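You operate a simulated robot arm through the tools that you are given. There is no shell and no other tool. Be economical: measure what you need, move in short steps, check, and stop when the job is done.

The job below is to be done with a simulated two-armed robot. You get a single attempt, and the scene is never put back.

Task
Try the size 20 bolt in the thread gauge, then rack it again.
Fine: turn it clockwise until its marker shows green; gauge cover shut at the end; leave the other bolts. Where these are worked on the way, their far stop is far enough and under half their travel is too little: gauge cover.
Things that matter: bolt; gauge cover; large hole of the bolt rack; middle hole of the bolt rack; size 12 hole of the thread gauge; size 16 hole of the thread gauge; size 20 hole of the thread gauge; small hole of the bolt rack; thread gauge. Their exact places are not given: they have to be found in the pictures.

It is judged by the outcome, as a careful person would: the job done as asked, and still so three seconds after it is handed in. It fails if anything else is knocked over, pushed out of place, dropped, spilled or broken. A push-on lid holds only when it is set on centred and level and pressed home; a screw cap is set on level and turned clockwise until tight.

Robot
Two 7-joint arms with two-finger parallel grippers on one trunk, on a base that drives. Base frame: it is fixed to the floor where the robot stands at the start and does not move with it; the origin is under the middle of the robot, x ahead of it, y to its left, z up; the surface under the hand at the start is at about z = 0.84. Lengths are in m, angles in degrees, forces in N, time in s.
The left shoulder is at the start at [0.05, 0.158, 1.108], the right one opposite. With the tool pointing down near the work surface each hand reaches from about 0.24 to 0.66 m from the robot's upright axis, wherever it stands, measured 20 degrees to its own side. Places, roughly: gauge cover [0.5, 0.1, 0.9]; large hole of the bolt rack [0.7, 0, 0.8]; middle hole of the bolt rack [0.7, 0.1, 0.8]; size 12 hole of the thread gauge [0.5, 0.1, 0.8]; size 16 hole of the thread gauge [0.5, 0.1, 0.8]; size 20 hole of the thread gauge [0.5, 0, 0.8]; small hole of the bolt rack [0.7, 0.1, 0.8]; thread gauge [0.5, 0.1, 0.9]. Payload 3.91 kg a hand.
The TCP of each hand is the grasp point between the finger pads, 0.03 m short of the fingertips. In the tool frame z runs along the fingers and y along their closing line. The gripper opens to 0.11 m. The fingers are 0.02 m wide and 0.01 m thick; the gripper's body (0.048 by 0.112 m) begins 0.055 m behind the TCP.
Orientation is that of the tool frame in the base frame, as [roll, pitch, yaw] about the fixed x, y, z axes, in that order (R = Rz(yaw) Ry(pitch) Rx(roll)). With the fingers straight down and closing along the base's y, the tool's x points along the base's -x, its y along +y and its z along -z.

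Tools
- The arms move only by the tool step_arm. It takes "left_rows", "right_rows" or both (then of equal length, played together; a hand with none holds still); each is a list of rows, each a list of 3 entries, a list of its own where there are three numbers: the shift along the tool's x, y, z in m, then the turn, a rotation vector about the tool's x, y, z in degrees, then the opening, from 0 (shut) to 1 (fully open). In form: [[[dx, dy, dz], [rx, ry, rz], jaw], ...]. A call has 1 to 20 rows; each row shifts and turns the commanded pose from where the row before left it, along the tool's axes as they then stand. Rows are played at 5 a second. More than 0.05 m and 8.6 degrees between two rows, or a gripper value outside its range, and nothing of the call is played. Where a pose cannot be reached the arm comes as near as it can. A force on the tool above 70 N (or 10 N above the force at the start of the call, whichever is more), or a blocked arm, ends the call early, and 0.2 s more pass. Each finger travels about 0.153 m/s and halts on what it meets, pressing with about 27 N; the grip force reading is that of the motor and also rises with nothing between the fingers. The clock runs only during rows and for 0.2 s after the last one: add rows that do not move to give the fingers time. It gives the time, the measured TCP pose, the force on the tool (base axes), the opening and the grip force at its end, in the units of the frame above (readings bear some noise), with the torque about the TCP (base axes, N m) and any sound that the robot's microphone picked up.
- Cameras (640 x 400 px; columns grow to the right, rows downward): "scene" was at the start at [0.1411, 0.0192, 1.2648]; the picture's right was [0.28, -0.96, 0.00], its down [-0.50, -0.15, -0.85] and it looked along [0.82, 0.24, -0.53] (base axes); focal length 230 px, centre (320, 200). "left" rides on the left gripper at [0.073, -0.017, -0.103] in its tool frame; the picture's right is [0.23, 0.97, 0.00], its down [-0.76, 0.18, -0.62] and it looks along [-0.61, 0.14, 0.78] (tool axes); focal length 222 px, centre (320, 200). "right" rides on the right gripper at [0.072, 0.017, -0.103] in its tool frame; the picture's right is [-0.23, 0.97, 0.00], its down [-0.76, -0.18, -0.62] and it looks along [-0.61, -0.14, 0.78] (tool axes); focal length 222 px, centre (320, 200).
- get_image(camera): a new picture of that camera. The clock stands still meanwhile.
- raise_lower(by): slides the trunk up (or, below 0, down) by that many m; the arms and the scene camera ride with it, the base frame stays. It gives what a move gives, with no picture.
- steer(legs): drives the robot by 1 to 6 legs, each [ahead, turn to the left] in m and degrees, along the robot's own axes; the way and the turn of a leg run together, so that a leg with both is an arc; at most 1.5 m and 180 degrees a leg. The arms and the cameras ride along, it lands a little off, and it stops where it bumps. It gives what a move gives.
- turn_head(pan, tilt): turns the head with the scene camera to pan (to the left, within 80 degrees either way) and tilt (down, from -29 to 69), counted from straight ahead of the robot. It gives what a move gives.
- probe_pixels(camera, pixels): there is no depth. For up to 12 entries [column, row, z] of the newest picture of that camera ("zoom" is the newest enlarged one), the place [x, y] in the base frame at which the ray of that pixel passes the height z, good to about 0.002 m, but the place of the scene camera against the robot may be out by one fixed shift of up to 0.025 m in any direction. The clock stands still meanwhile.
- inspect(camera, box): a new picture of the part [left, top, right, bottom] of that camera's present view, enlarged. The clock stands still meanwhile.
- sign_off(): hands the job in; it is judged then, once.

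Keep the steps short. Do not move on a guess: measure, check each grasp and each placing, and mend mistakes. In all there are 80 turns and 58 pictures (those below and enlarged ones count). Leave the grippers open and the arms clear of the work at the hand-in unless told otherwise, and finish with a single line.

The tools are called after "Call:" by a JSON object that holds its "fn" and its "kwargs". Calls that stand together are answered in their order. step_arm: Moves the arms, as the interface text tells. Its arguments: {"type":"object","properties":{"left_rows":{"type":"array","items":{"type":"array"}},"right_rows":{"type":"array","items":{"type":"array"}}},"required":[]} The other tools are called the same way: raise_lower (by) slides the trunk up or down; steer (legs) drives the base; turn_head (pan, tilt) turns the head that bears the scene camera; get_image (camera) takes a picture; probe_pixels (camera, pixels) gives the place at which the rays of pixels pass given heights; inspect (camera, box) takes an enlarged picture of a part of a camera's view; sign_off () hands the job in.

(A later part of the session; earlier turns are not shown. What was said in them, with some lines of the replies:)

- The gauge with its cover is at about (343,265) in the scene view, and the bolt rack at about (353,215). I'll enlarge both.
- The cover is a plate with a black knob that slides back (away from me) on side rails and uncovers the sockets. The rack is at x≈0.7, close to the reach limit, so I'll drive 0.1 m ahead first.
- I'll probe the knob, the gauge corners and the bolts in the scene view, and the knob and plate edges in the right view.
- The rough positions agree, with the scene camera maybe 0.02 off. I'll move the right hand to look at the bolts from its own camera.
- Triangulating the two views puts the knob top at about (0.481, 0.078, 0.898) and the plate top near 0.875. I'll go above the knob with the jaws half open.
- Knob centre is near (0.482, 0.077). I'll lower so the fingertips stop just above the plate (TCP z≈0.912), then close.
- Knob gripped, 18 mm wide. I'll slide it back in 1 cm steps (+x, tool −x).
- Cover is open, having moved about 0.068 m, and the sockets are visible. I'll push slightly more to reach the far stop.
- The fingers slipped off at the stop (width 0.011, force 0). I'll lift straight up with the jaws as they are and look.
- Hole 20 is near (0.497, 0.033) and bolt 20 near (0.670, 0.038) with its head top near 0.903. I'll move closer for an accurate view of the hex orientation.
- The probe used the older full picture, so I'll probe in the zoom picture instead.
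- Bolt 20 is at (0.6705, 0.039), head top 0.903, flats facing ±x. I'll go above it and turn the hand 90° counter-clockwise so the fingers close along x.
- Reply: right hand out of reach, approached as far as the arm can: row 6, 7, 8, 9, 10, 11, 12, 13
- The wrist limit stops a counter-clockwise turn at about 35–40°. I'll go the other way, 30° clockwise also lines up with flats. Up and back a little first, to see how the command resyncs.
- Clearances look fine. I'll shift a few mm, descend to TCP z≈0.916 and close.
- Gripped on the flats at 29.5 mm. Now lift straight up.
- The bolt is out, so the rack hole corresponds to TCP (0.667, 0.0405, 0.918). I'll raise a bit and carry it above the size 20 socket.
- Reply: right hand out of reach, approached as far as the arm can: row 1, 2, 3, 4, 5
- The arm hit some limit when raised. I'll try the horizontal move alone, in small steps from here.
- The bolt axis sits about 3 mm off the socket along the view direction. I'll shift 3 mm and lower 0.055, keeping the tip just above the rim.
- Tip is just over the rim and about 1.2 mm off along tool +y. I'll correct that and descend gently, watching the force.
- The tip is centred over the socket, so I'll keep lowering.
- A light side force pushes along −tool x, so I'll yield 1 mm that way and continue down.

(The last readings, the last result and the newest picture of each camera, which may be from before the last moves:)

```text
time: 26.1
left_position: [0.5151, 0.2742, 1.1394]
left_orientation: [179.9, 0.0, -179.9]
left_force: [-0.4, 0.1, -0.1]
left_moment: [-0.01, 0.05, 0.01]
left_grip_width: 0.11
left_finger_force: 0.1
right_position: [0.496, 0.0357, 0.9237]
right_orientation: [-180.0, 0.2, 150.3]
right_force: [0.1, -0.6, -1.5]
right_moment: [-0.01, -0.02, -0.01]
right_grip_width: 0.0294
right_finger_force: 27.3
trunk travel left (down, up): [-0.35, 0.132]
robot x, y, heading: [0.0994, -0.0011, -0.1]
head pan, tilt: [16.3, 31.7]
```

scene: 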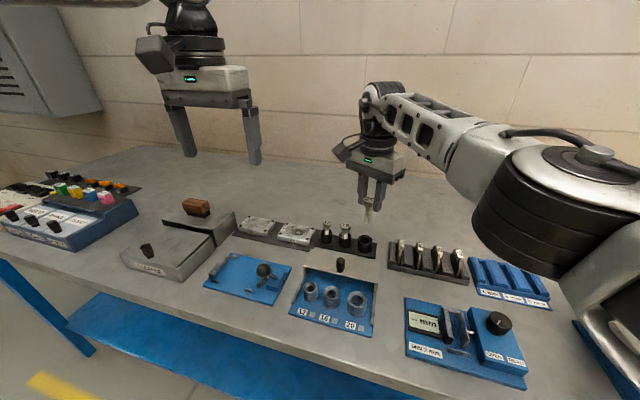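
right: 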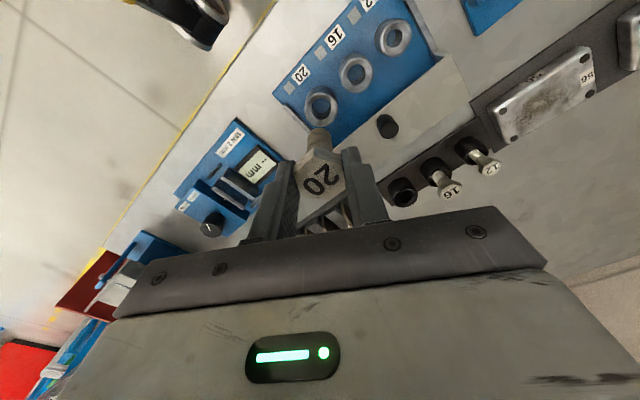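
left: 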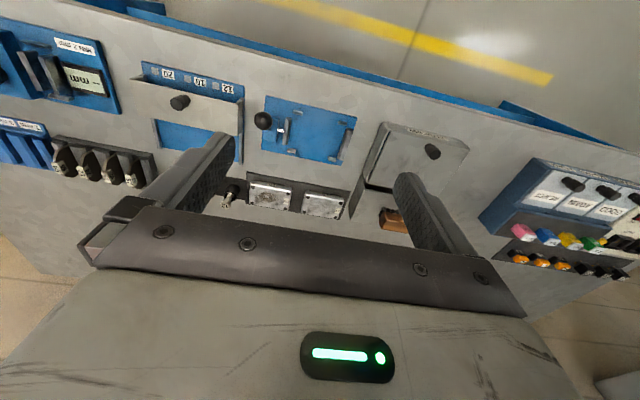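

It's entering freely. I'll lower further until it meets the thread.

Call:
{"fn": "step_arm", "kwargs": {"right_rows": [[[0, 0, 0.004], [0, 0, 0], 0.1], [[0, 0, 0.004], [0, 0, 0], 0.1], [[0, 0, 0.004], [0, 0, 0], 0.1], [[0, 0, 0.003], [0, 0, 0], 0.1], [[0, 0, 0], [0, 0, 0], 0.1]]}}

Call:
{"fn": "inspect", "kwargs": {"camera": "scene", "box": [290, 220, 430, 340]}}

```text
time: 27.3
left_position: [0.513, 0.2717, 1.1422]
left_orientation: [179.9, 0.2, -179.9]
left_force: [0.0, -0.5, 0.0]
left_moment: [0.01, -0.01, -0.03]
left_grip_width: 0.11
left_finger_force: 0.1
right_position: [0.4957, 0.0351, 0.9131]
right_orientation: [179.5, 0.6, 150.3]
right_force: [2.0, -7.6, 36.7]
right_moment: [-0.03, -0.13, 0.01]
right_grip_width: 0.0294
right_finger_force: 27.6
trunk travel left (down, up): [-0.35, 0.132]
robot x, y, heading: [0.0983, 0.0063, 0.1]
head pan, tilt: [16.3, 31.7]
```

```text
3.33 times, centred on (360, 280) of scene
```

zoom: 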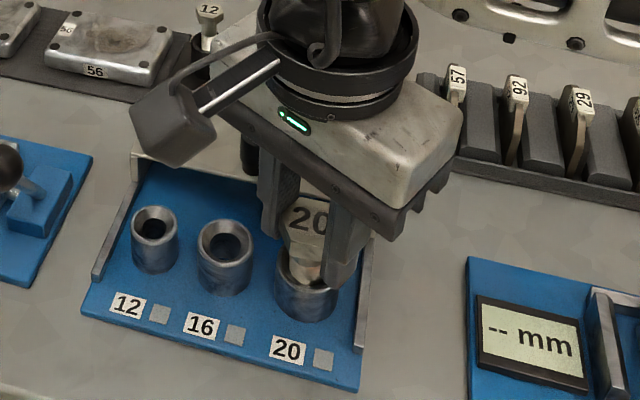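

It bottomed at TCP z≈0.913 with 37 N. I'll ease 3 mm and turn clockwise (+tool z) in 8° rows.

Call:
{"fn": "step_arm", "kwargs": {"right_rows": [[[0, 0, -0.001], [0, 0, 0], 0.1], [[0, 0, 0], [0, 0, 8], 0.1], [[0, 0, 0], [0, 0, 8], 0.1], [[0, 0, 0], [0, 0, 8], 0.1], [[0, 0, 0], [0, 0, 8], 0.1], [[0, 0, 0], [0, 0, 8], 0.1], [[0, 0, 0], [0, 0, 0], 0.1]]}}

Call:
{"fn": "inspect", "kwargs": {"camera": "scene", "box": [290, 220, 430, 340]}}

```text
time: 28.9
left_position: [0.5135, 0.2731, 1.1404]
left_orientation: [180.0, 0.1, -179.9]
left_force: [-0.7, -0.7, 0.1]
left_moment: [0.0, -0.01, 0.03]
left_grip_width: 0.1103
left_finger_force: 0.0
right_position: [0.4953, 0.0368, 0.9134]
right_orientation: [179.3, 0.2, 109.9]
right_force: [4.2, -5.9, 32.8]
right_moment: [-0.31, -0.38, -0.05]
right_grip_width: 0.0296
right_finger_force: 27.2
trunk travel left (down, up): [-0.35, 0.132]
robot x, y, heading: [0.0979, -0.0032, 0.3]
head pan, tilt: [16.3, 31.7]
```

```text
3.33 times, centred on (360, 280) of scene
```

zoom: 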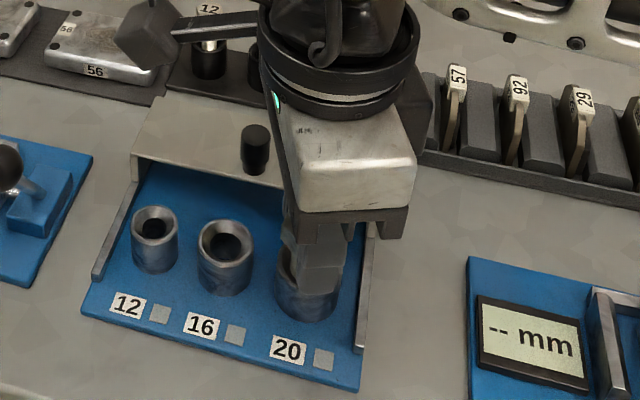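

Turning freely and the marker is still grey. I'll ease the downforce and keep turning.

Call:
{"fn": "step_arm", "kwargs": {"right_rows": [[[0, 0, -0.002], [0, 0, 8], 0.1], [[0, 0, 0], [0, 0, 8], 0.1], [[0, 0, 0], [0, 0, 8], 0.1], [[0, 0, 0], [0, 0, 8], 0.1], [[0, 0, 0], [0, 0, 8], 0.1], [[0, 0, 0], [0, 0, 8], 0.1], [[0, 0, 0], [0, 0, 0], 0.1]]}}

Call:
{"fn": "inspect", "kwargs": {"camera": "scene", "box": [290, 220, 430, 340]}}

```text
time: 30.5
left_position: [0.515, 0.2736, 1.1402]
left_orientation: [-180.0, 0.0, -180.0]
left_force: [0.7, 0.4, 0.6]
left_moment: [0.01, 0.0, -0.04]
left_grip_width: 0.1103
left_finger_force: 0.0
right_position: [0.4949, 0.0342, 0.9139]
right_orientation: [179.5, -0.1, 62.0]
right_force: [14.3, -1.1, 19.0]
right_moment: [-0.29, -0.53, 0.04]
right_grip_width: 0.0298
right_finger_force: 26.6
trunk travel left (down, up): [-0.35, 0.132]
robot x, y, heading: [0.0979, -0.0003, 0.1]
head pan, tilt: [16.3, 31.7]
```

```text
3.33 times, centred on (360, 280) of scene
```

zoom: 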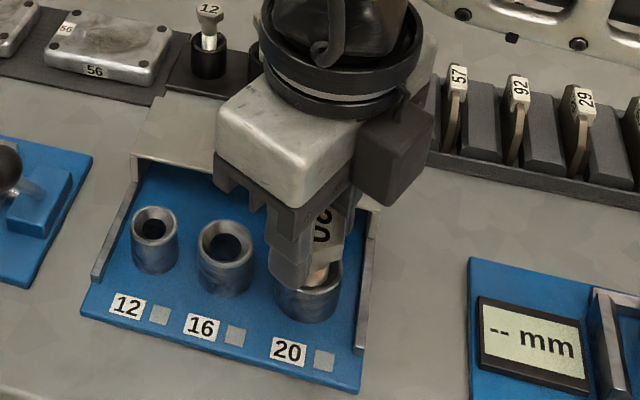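

It has turned 88°. A side force is building because the bolt axis is ~3.5 mm off the TCP. I'll recentre and turn about the bolt's own axis.

Call:
{"fn": "step_arm", "kwargs": {"right_rows": [[[0.003, 0.003, -0.001], [0, 0, 0], 0.1], [[0, 0.0005, 0], [0, 0, 8], 0.1], [[0, 0.0005, 0], [0, 0, 8], 0.1], [[0, 0.0005, 0], [0, 0, 8], 0.1], [[0, 0.0005, 0], [0, 0, 8], 0.1], [[0, 0.0005, 0], [0, 0, 8], 0.1], [[0, 0.0005, 0], [0, 0, 8], 0.1], [[0, 0, 0], [0, 0, 0], 0.1]]}}

Call:
{"fn": "inspect", "kwargs": {"camera": "scene", "box": [290, 220, 430, 340]}}

```text
time: 32.3
left_position: [0.5139, 0.2728, 1.1389]
left_orientation: [-179.9, 0.1, -180.0]
left_force: [-0.4, -0.7, -0.3]
left_moment: [-0.02, -0.01, 0.02]
left_grip_width: 0.11
left_finger_force: 0.1
right_position: [0.4987, 0.0349, 0.9132]
right_orientation: [179.8, -0.1, 14.3]
right_force: [-12.2, -3.9, 11.0]
right_moment: [-0.37, 0.82, -0.05]
right_grip_width: 0.0295
right_finger_force: 26.9
trunk travel left (down, up): [-0.35, 0.132]
robot x, y, heading: [0.0984, -0.0029, 0.2]
head pan, tilt: [16.3, 31.7]
```

```text
3.33 times, centred on (360, 280) of scene
```

zoom: 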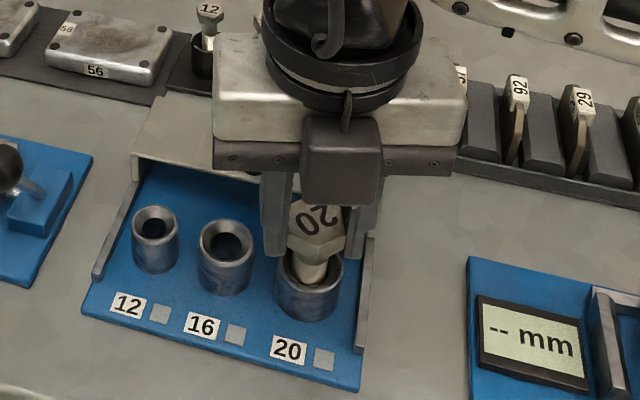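

Turned 136°, slightly over-corrected. I'll pull back 2 mm and keep turning.

Call:
{"fn": "step_arm", "kwargs": {"right_rows": [[[-0.002, 0, 0], [0, 0, 0], 0.1], [[0, 0.0003, 0], [0, 0, 8], 0.1], [[0, 0.0003, 0], [0, 0, 8], 0.1], [[0, 0.0003, 0], [0, 0, 8], 0.1], [[0, 0.0003, 0], [0, 0, 8], 0.1], [[0, 0.0003, 0], [0, 0, 8], 0.1], [[0, 0.0003, 0], [0, 0, 8], 0.1], [[0, 0, 0], [0, 0, 0], 0.1]]}}

Call:
{"fn": "inspect", "kwargs": {"camera": "scene", "box": [290, 220, 430, 340]}}

```text
time: 34.1
left_position: [0.5158, 0.2731, 1.1399]
left_orientation: [-179.9, 0.1, -179.9]
left_force: [0.5, -1.0, 0.5]
left_moment: [0.01, 0.01, 0.01]
left_grip_width: 0.1099
left_finger_force: 0.0
right_position: [0.4989, 0.0337, 0.9142]
right_orientation: [180.0, -0.3, -34.0]
right_force: [-4.8, 2.2, -2.5]
right_moment: [0.11, 0.32, -0.01]
right_grip_width: 0.0297
right_finger_force: 27.2
trunk travel left (down, up): [-0.35, 0.132]
robot x, y, heading: [0.0949, -0.0035, -0.1]
head pan, tilt: [16.3, 31.7]
```

```text
3.33 times, centred on (360, 280) of scene
```

zoom: 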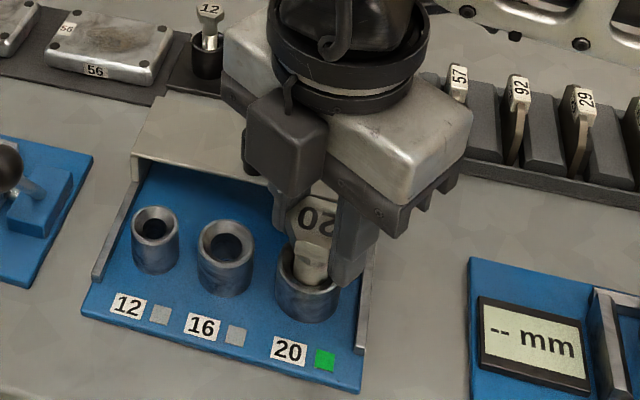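

The marker is green after 184°. Now I'll unscrew it by turning back counter-clockwise by the same amount.

Call:
{"fn": "step_arm", "kwargs": {"right_rows": [[[0, -0.0003, 0], [0, 0, -8], 0.1], [[0, -0.0003, 0], [0, 0, -8], 0.1], [[0, -0.0003, 0], [0, 0, -8], 0.1], [[0, -0.0003, 0], [0, 0, -8], 0.1], [[0, -0.0003, 0], [0, 0, -8], 0.1], [[0, -0.0003, 0], [0, 0, -8], 0.1], [[0, -0.0003, 0], [0, 0, -8], 0.1], [[0, -0.0003, 0], [0, 0, -8], 0.1], [[0, -0.0003, 0], [0, 0, -8], 0.1], [[0, -0.0003, 0], [0, 0, -8], 0.1], [[0, -0.0003, 0], [0, 0, -8], 0.1], [[0, -0.0003, 0], [0, 0, -8], 0.1], [[0, 0, 0], [0, 0, 0], 0.1]]}}

```text
time: 36.9
left_position: [0.5147, 0.273, 1.1407]
left_orientation: [-180.0, 0.0, -179.9]
left_force: [0.4, 0.1, -0.3]
left_moment: [0.01, 0.01, 0.03]
left_grip_width: 0.1098
left_finger_force: 0.1
right_position: [0.4989, 0.0357, 0.9138]
right_orientation: [179.7, 0.1, 62.3]
right_force: [-1.3, -1.4, -0.2]
right_moment: [-0.05, 0.03, -0.02]
right_grip_width: 0.0298
right_finger_force: 27.1
trunk travel left (down, up): [-0.35, 0.132]
robot x, y, heading: [0.1004, 0.0002, 0.0]
head pan, tilt: [16.3, 31.7]
```

Low forces. I'll continue the remaining 88°.

Call:
{"fn": "step_arm", "kwargs": {"right_rows": [[[0, -0.0003, 0], [0, 0, -8], 0.1], [[0, -0.0003, 0], [0, 0, -8], 0.1], [[0, -0.0003, 0], [0, 0, -8], 0.1], [[0, -0.0003, 0], [0, 0, -8], 0.1], [[0, -0.0003, 0], [0, 0, -8], 0.1], [[0, -0.0003, 0], [0, 0, -8], 0.1], [[0, -0.0003, 0], [0, 0, -8], 0.1], [[0, -0.0003, 0], [0, 0, -8], 0.1], [[0, -0.0003, 0], [0, 0, -8], 0.1], [[0, -0.0003, 0], [0, 0, -8], 0.1], [[0, -0.0003, 0], [0, 0, -8], 0.1], [[0, 0, 0], [0, 0, 0], 0.1], [[0, 0, -0.003], [0, 0, 0], 0.1], [[0, 0, -0.003], [0, 0, 0], 0.1], [[0, 0, 0], [0, 0, 0], 0.1]]}}

Call:
{"fn": "inspect", "kwargs": {"camera": "scene", "box": [290, 220, 430, 340]}}

```text
time: 40.1
left_position: [0.5165, 0.2735, 1.1401]
left_orientation: [179.9, 0.0, -179.9]
left_force: [-0.5, 0.0, -0.8]
left_moment: [0.0, 0.01, 0.01]
left_grip_width: 0.11
left_finger_force: 0.1
right_position: [0.4964, 0.0351, 0.9189]
right_orientation: [180.0, 0.3, 150.3]
right_force: [0.5, -0.2, -1.5]
right_moment: [0.01, -0.02, 0.01]
right_grip_width: 0.0297
right_finger_force: 26.5
trunk travel left (down, up): [-0.35, 0.132]
robot x, y, heading: [0.1007, -0.0014, 0.4]
head pan, tilt: [16.3, 31.7]
```

```text
3.33 times, centred on (360, 280) of scene
```

zoom: 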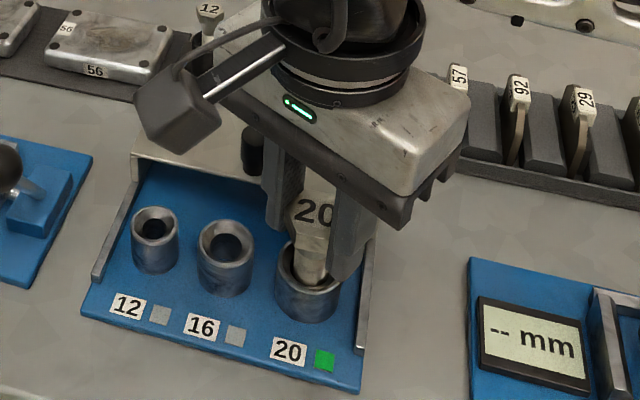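

Marker stays green and the bolt lifts freely. I'll lift it clear.

Call:
{"fn": "step_arm", "kwargs": {"right_rows": [[[0, 0, -0.01], [0, 0, 0], 0.1], [[0, 0, -0.02], [0, 0, 0], 0.1], [[0, 0, -0.02], [0, 0, 0], 0.1], [[0, 0, -0.02], [0, 0, 0], 0.1], [[0, 0, -0.022], [0, 0, 0], 0.1], [[0, 0, 0], [0, 0, 0], 0.1]]}}

```text
time: 41.5
left_position: [0.5156, 0.2741, 1.1387]
left_orientation: [-180.0, 0.0, -179.9]
left_force: [-0.8, -0.6, -0.1]
left_moment: [0.0, -0.02, -0.02]
left_grip_width: 0.1102
left_finger_force: 0.1
right_position: [0.4964, 0.0352, 1.0105]
right_orientation: [179.9, 0.3, 150.2]
right_force: [-0.7, 0.0, -2.7]
right_moment: [0.0, 0.03, 0.03]
right_grip_width: 0.0296
right_finger_force: 27.1
trunk travel left (down, up): [-0.35, 0.132]
robot x, y, heading: [0.095, 0.0022, 0.2]
head pan, tilt: [16.3, 31.7]
```

Carry it back above the rack's large hole.

Call:
{"fn": "step_arm", "kwargs": {"right_rows": [[[-0.029, 0.018, 0], [0, 0, 0], 0.1], [[-0.029, 0.018, 0], [0, 0, 0], 0.1], [[-0.029, 0.018, 0], [0, 0, 0], 0.1], [[-0.029, 0.018, 0], [0, 0, 0], 0.1], [[-0.029, 0.018, 0], [0, 0, 0], 0.1], [[0, 0, 0], [0, 0, 0], 0.1], [[0, 0, 0], [0, 0, 0], 0.1]]}}

Call:
{"fn": "inspect", "kwargs": {"camera": "right", "box": [250, 60, 390, 210]}}

```text
time: 43.1
left_position: [0.5157, 0.274, 1.1392]
left_orientation: [180.0, 0.0, -180.0]
left_force: [0.3, 0.3, -0.6]
left_moment: [-0.01, 0.0, 0.01]
left_grip_width: 0.1099
left_finger_force: 0.1
right_position: [0.6645, 0.0416, 1.0134]
right_orientation: [-180.0, 0.3, 150.3]
right_force: [0.3, 0.1, -2.2]
right_moment: [0.01, 0.01, 0.0]
right_grip_width: 0.0297
right_finger_force: 26.6
trunk travel left (down, up): [-0.35, 0.132]
robot x, y, heading: [0.099, 0.0004, 0.2]
head pan, tilt: [16.3, 31.7]
```

```text
2.67 times, centred on (320, 135) of right
```

zoom: 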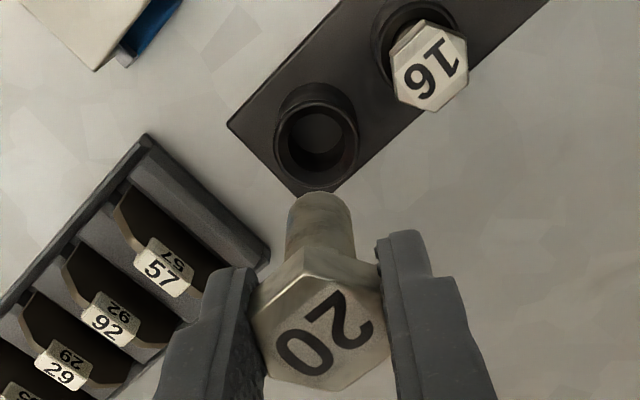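

Call:
{"fn": "probe_pixels", "kwargs": {"camera": "zoom", "pixels": [[315.5, 147, 0.865], [320, 147, 0.865], [320, 322, 0.998], [319, 215, 0.94]]}}

```text
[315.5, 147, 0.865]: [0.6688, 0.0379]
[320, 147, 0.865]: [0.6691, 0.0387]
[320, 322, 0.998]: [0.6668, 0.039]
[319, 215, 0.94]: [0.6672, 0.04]
```

Needs about 1.5 mm more along the view and 1 mm along −tool y. Correct that and lower to just above the collar.

Call:
{"fn": "step_arm", "kwargs": {"right_rows": [[[-0.0015, -0.001, 0.02], [0, 0, 0], 0.1], [[0, 0, 0.02], [0, 0, 0], 0.1], [[0, 0, 0.015], [0, 0, 0], 0.1], [[0, 0, 0], [0, 0, 0], 0.1], [[0, 0, 0], [0, 0, 0], 0.1]]}}

Call:
{"fn": "inspect", "kwargs": {"camera": "right", "box": [250, 60, 390, 210]}}

```text
time: 44.3
left_position: [0.5156, 0.2744, 1.1391]
left_orientation: [-179.9, 0.0, -180.0]
left_force: [-0.6, -0.2, -0.1]
left_moment: [0.0, 0.03, 0.01]
left_grip_width: 0.1096
left_finger_force: 0.0
right_position: [0.6675, 0.0402, 0.9566]
right_orientation: [179.9, 0.2, 150.2]
right_force: [0.0, 0.2, -2.8]
right_moment: [0.0, -0.02, -0.02]
right_grip_width: 0.0294
right_finger_force: 27.1
trunk travel left (down, up): [-0.35, 0.132]
robot x, y, heading: [0.0982, -0.0016, 0.1]
head pan, tilt: [16.3, 31.7]
```

```text
2.67 times, centred on (320, 135) of right
```

zoom: 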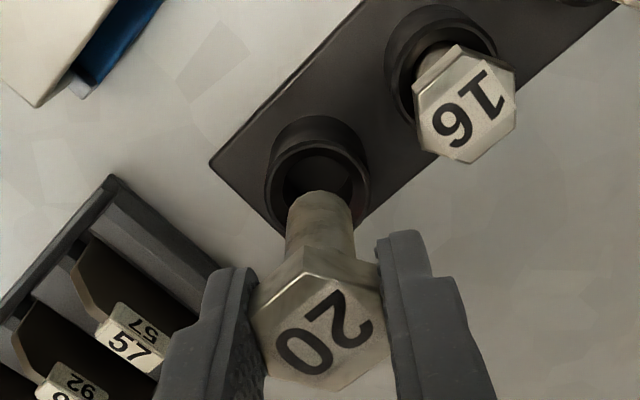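

Lined up, with TCP matching the original pick-up place. Lowering into the hole.

Call:
{"fn": "step_arm", "kwargs": {"right_rows": [[[0, -0.0005, 0.005], [0, 0, 0], 0.1], [[0, 0, 0.005], [0, 0, 0], 0.1], [[0, 0, 0.005], [0, 0, 0], 0.1], [[0, 0, 0.005], [0, 0, 0], 0.1], [[0, 0, 0], [0, 0, 0], 0.1]]}}

Call:
{"fn": "inspect", "kwargs": {"camera": "right", "box": [250, 60, 390, 210]}}

```text
time: 45.5
left_position: [0.5147, 0.2738, 1.1392]
left_orientation: [-180.0, 0.0, -179.9]
left_force: [-0.3, -0.9, -0.5]
left_moment: [0.02, 0.01, -0.01]
left_grip_width: 0.1101
left_finger_force: 0.1
right_position: [0.6684, 0.0397, 0.9354]
right_orientation: [180.0, 0.3, 150.3]
right_force: [-0.3, 0.3, -2.3]
right_moment: [-0.02, -0.02, -0.01]
right_grip_width: 0.0294
right_finger_force: 26.6
trunk travel left (down, up): [-0.35, 0.132]
robot x, y, heading: [0.0937, -0.0005, 0.2]
head pan, tilt: [16.3, 31.7]
```

```text
2.67 times, centred on (320, 135) of right
```

zoom: 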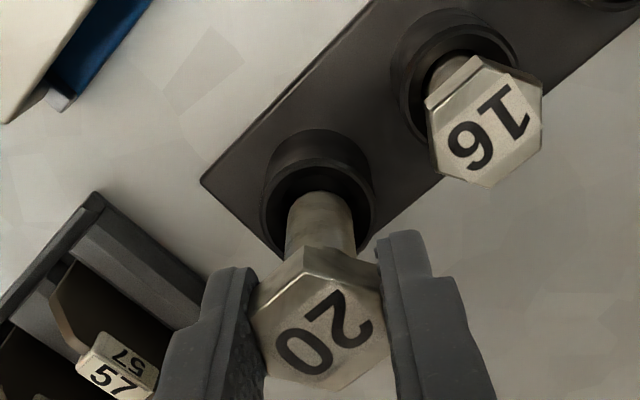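

Tip is in the collar without force. I'll lower the rest to about 0.917.

Call:
{"fn": "step_arm", "kwargs": {"right_rows": [[[0, 0, 0.005], [0, 0, 0], 0.1], [[0, 0, 0.005], [0, 0, 0], 0.1], [[0, 0, 0.005], [0, 0, 0], 0.1], [[0, 0, 0.003], [0, 0, 0], 0.1], [[0, 0, 0], [0, 0, 0], 0.1]]}}

```text
time: 46.7
left_position: [0.5153, 0.2733, 1.1408]
left_orientation: [-179.9, 0.0, -179.8]
left_force: [0.1, 0.4, 0.5]
left_moment: [0.03, 0.0, 0.03]
left_grip_width: 0.1101
left_finger_force: 0.1
right_position: [0.667, 0.039, 0.9183]
right_orientation: [-180.0, 0.3, 150.4]
right_force: [-1.1, 2.0, -1.2]
right_moment: [0.08, 0.1, 0.04]
right_grip_width: 0.0296
right_finger_force: 27.0
trunk travel left (down, up): [-0.35, 0.132]
robot x, y, heading: [0.0989, -0.0006, 0.3]
head pan, tilt: [16.3, 31.7]
```

At the original height. I'll lower 1–2 mm more to feel the seat, then open.

Call:
{"fn": "step_arm", "kwargs": {"right_rows": [[[0, 0, 0.0015], [0, 0, 0], 0.1], [[0, 0, 0.0015], [0, 0, 0], 0.1], [[0, 0, 0], [0, 0, 0], 0.1]]}}

```text
time: 47.5
left_position: [0.5155, 0.2732, 1.1391]
left_orientation: [-180.0, 0.1, -180.0]
left_force: [-0.9, -0.6, -0.3]
left_moment: [-0.01, -0.01, -0.01]
left_grip_width: 0.1101
left_finger_force: 0.0
right_position: [0.6674, 0.0393, 0.9162]
right_orientation: [-180.0, 0.3, 150.2]
right_force: [-3.6, 0.9, -0.7]
right_moment: [0.11, 0.16, 0.0]
right_grip_width: 0.0297
right_finger_force: 27.5
trunk travel left (down, up): [-0.35, 0.132]
robot x, y, heading: [0.0979, -0.0022, 0.2]
head pan, tilt: [16.3, 31.7]
```

Call:
{"fn": "step_arm", "kwargs": {"right_rows": [[[0, 0, 0.002], [0, 0, 0], 0.1], [[0, 0, 0.002], [0, 0, 0], 0.1], [[0, 0, 0.002], [0, 0, 0], 0.1], [[0, 0, 0], [0, 0, 0], 0.1]]}}

```text
time: 48.5
left_position: [0.5145, 0.2744, 1.1405]
left_orientation: [180.0, 0.0, -179.9]
left_force: [-0.3, -0.9, -0.2]
left_moment: [0.0, 0.01, 0.01]
left_grip_width: 0.1098
left_finger_force: 0.0
right_position: [0.6669, 0.0398, 0.914]
right_orientation: [179.8, 0.5, 150.2]
right_force: [-0.7, 1.1, 16.7]
right_moment: [0.19, 0.1, 0.0]
right_grip_width: 0.0295
right_finger_force: 26.7
trunk travel left (down, up): [-0.35, 0.132]
robot x, y, heading: [0.0945, 0.0024, 0.0]
head pan, tilt: [16.3, 31.7]
```

Seated (17 N upward). I'll ease 2 mm, open the jaws to 0.4 and look.

Call:
{"fn": "step_arm", "kwargs": {"right_rows": [[[0, 0, -0.002], [0, 0, 0], 0.1], [[0, 0, 0], [0, 0, 0], 0.3], [[0, 0, 0], [0, 0, 0], 0.4], [[0, 0, 0], [0, 0, 0], 0.4]]}}

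Call:
{"fn": "inspect", "kwargs": {"camera": "right", "box": [250, 60, 390, 210]}}

```text
time: 49.5
left_position: [0.5163, 0.2737, 1.1407]
left_orientation: [-180.0, -0.1, -179.9]
left_force: [0.8, -0.3, 0.4]
left_moment: [0.0, -0.01, 0.01]
left_grip_width: 0.1102
left_finger_force: 0.0
right_position: [0.666, 0.0397, 0.9123]
right_orientation: [-179.9, 0.3, 150.2]
right_force: [0.7, 0.2, 0.7]
right_moment: [-0.02, 0.03, 0.0]
right_grip_width: 0.0442
right_finger_force: 0.1
trunk travel left (down, up): [-0.35, 0.132]
robot x, y, heading: [0.0995, 0.0018, -0.0]
head pan, tilt: [16.3, 31.7]
```

```text
2.67 times, centred on (320, 135) of right
```

zoom: 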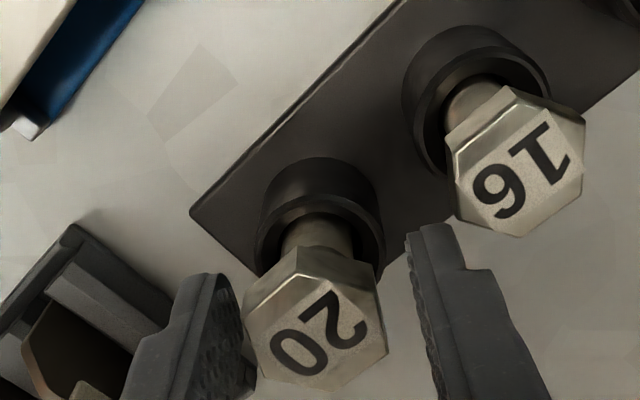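

Released and seated. I'll lift away, move above the knob and turn the hand back 30°.

Call:
{"fn": "step_arm", "kwargs": {"right_rows": [[[0, -0.002, -0.01], [0, 0, 0], 0.4], [[0, 0, -0.03], [0, 0, 0], 0.4], [[0, 0, -0.038], [0, 0, 0], 0.4], [[0.0292, -0.006, 0], [0, 0, 0], 0.5], [[0.0292, -0.006, 0], [0, 0, 0], 0.5], [[0.0292, -0.006, 0], [0, 0, 0], 0.5], [[0.029, -0.006, 0], [0, 0, 0], 0.5], [[0, 0, 0], [0, 0, -7.5], 0.5], [[0, 0, 0], [0, 0, -7.5], 0.5], [[0, 0, 0], [0, 0, -7.5], 0.5], [[0, 0, 0], [0, 0, -7.5], 0.5], [[0, 0, 0], [0, 0, 0], 0.5]]}}

Call:
{"fn": "get_image", "kwargs": {"camera": "right"}}

```text
time: 52.1
left_position: [0.5154, 0.2736, 1.1399]
left_orientation: [-180.0, 0.0, -179.8]
left_force: [-0.2, 0.0, -0.2]
left_moment: [-0.03, -0.03, 0.01]
left_grip_width: 0.11
left_finger_force: 0.0
right_position: [0.5529, 0.0741, 0.9889]
right_orientation: [-179.8, 0.3, -179.7]
right_force: [0.8, 0.2, 0.0]
right_moment: [0.01, 0.02, 0.0]
right_grip_width: 0.0551
right_finger_force: 0.1
trunk travel left (down, up): [-0.35, 0.132]
robot x, y, heading: [0.0993, 0.0003, 0.3]
head pan, tilt: [16.3, 31.7]
```

```text
12 pictures are left
```

right: 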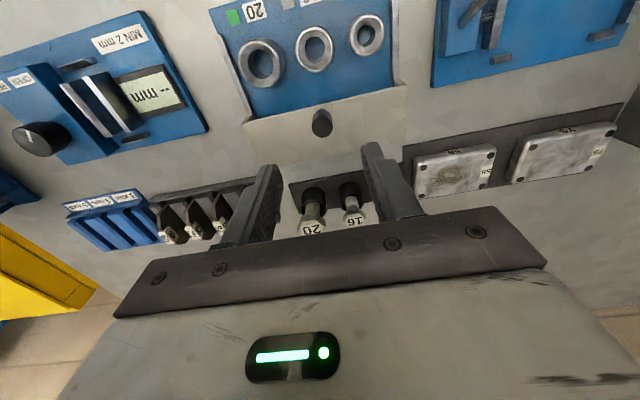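

Call:
{"fn": "probe_pixels", "kwargs": {"camera": "right", "pixels": [[321.5, 128, 0.903], [321, 116, 0.877]]}}

```text
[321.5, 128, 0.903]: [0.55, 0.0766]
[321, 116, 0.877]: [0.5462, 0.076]
```

Knob is at about (0.549, 0.0765). Lower onto it and close.

Call:
{"fn": "step_arm", "kwargs": {"right_rows": [[[0.003, 0.002, 0.02], [0, 0, 0], 0.5], [[0, 0, 0.02], [0, 0, 0], 0.5], [[0, 0, 0.02], [0, 0, 0], 0.5], [[0, 0, 0.017], [0, 0, 0], 0.5], [[0, 0, 0], [0, 0, 0], 0.5], [[0, 0, 0], [0, 0, 0], 0.2], [[0, 0, 0], [0, 0, 0], 0.1], [[0, 0, 0], [0, 0, 0], 0.1]]}}

Call:
{"fn": "inspect", "kwargs": {"camera": "right", "box": [220, 60, 430, 230]}}

```text
time: 53.9
left_position: [0.5162, 0.2738, 1.1395]
left_orientation: [179.9, -0.1, -179.9]
left_force: [0.0, 0.0, -1.0]
left_moment: [0.0, -0.01, 0.02]
left_grip_width: 0.1103
left_finger_force: 0.2
right_position: [0.5485, 0.0764, 0.912]
right_orientation: [-179.8, 0.3, -179.7]
right_force: [-0.5, -0.3, -3.1]
right_moment: [0.13, -0.27, 0.0]
right_grip_width: 0.0177
right_finger_force: 45.1
trunk travel left (down, up): [-0.35, 0.132]
robot x, y, heading: [0.0984, 0.0023, 0.1]
head pan, tilt: [16.3, 31.7]
```

```text
2.35 times, centred on (325, 145) of right
```

zoom: 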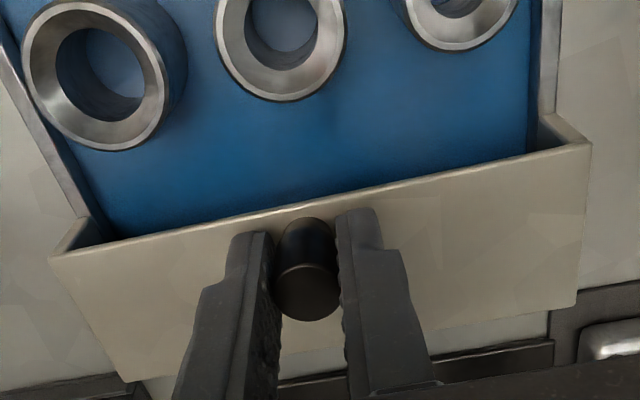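

Gripped. Pull it towards me about 0.068 m.

Call:
{"fn": "step_arm", "kwargs": {"right_rows": [[[0.01, 0, 0], [0, 0, 0], 0.1], [[0.01, 0, 0], [0, 0, 0], 0.1], [[0.01, 0, 0], [0, 0, 0], 0.1], [[0.01, 0, 0], [0, 0, 0], 0.1], [[0.01, 0, 0], [0, 0, 0], 0.1], [[0.01, 0, 0], [0, 0, 0], 0.1], [[0.007, 0, 0], [0, 0, 0], 0.1], [[0, 0, 0], [0, 0, 0], 0.1]]}}

```text
time: 55.7
left_position: [0.5153, 0.2736, 1.1387]
left_orientation: [-179.9, 0.0, -179.8]
left_force: [0.3, 0.5, -1.0]
left_moment: [-0.01, -0.02, 0.03]
left_grip_width: 0.11
left_finger_force: 0.0
right_position: [0.483, 0.077, 0.9115]
right_orientation: [-179.8, 0.3, -179.8]
right_force: [0.6, 2.1, -7.0]
right_moment: [0.09, -0.17, 0.06]
right_grip_width: 0.0176
right_finger_force: 44.8
trunk travel left (down, up): [-0.35, 0.132]
robot x, y, heading: [0.1003, -0.0021, 0.0]
head pan, tilt: [16.3, 31.7]
```

Almost at the start position. A few small steps to feel the shut stop.

Call:
{"fn": "step_arm", "kwargs": {"right_rows": [[[0.0015, 0, 0], [0, 0, 0], 0.1], [[0.0015, 0, 0], [0, 0, 0], 0.1], [[0, 0, 0], [0, 0, 0], 0.1]]}}

```text
time: 56.5
left_position: [0.5167, 0.2735, 1.1392]
left_orientation: [-179.9, 0.0, -180.0]
left_force: [-0.3, -0.6, -0.6]
left_moment: [0.02, 0.0, -0.01]
left_grip_width: 0.11
left_finger_force: 0.1
right_position: [0.4819, 0.0774, 0.9116]
right_orientation: [-179.9, 0.3, -180.0]
right_force: [10.0, 7.6, -2.7]
right_moment: [0.18, 1.17, -0.01]
right_grip_width: 0.0174
right_finger_force: 44.7
trunk travel left (down, up): [-0.35, 0.132]
robot x, y, heading: [0.0969, -0.0018, 0.2]
head pan, tilt: [16.3, 31.7]
```

Resistance of 10 N, so it's at the shut stop. Open, lift up and back, then look.

Call:
{"fn": "step_arm", "kwargs": {"right_rows": [[[0, 0, 0], [0, 0, 0], 0.3], [[0, 0, 0], [0, 0, 0], 0.5], [[0, 0, -0.02], [0, 0, 0], 0.5], [[0, 0, -0.04], [0, 0, 0], 0.8], [[0, 0, -0.04], [0, 0, 0], 1], [[0, -0.04, -0.03], [0, 0, 0], 1], [[0, -0.045, -0.02], [0, 0, 0], 1], [[0, -0.045, 0], [0, 0, 0], 1], [[0, 0, 0], [0, 0, 0], 1]]}}

Call:
{"fn": "inspect", "kwargs": {"camera": "scene", "box": [260, 190, 420, 340]}}

Call:
{"fn": "get_image", "kwargs": {"camera": "scene"}}

```text
time: 58.5
left_position: [0.5152, 0.2741, 1.1394]
left_orientation: [-179.9, 0.0, -179.8]
left_force: [-0.2, -0.9, 0.3]
left_moment: [-0.01, -0.02, -0.02]
left_grip_width: 0.1098
left_finger_force: 0.0
right_position: [0.48, -0.0521, 1.0622]
right_orientation: [-179.8, 0.3, -179.7]
right_force: [-0.1, 0.2, 0.1]
right_moment: [0.03, 0.01, 0.01]
right_grip_width: 0.1101
right_finger_force: 0.0
trunk travel left (down, up): [-0.35, 0.132]
robot x, y, heading: [0.0992, 0.0013, 0.2]
head pan, tilt: [16.3, 31.7]
```

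```text
2.67 times, centred on (340, 265) of scene
```

zoom: 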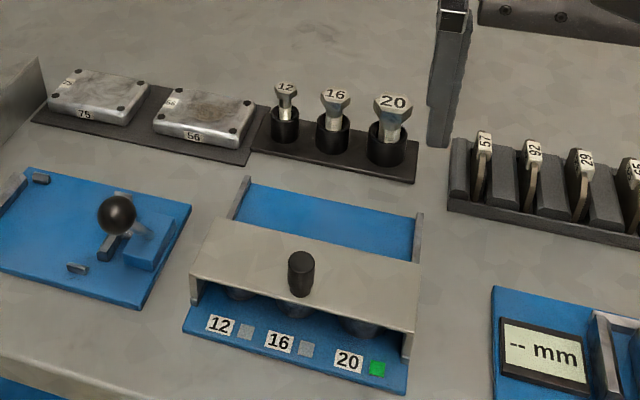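

```text
9 pictures are left
```

scene: 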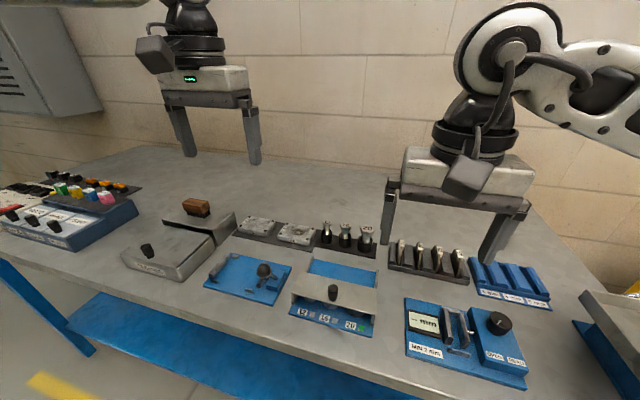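

Bolt 20 is racked upright, the marker is green, the cover is shut, the other bolts are untouched and both grippers are open and clear. Handing in.

Call:
{"fn": "sign_off", "kwargs": {}}

```text
The job is handed in.
```

The size 20 bolt was turned clockwise in the thread gauge until its marker showed green, then put back in the rack; the gauge cover is shut and the other bolts were left alone.
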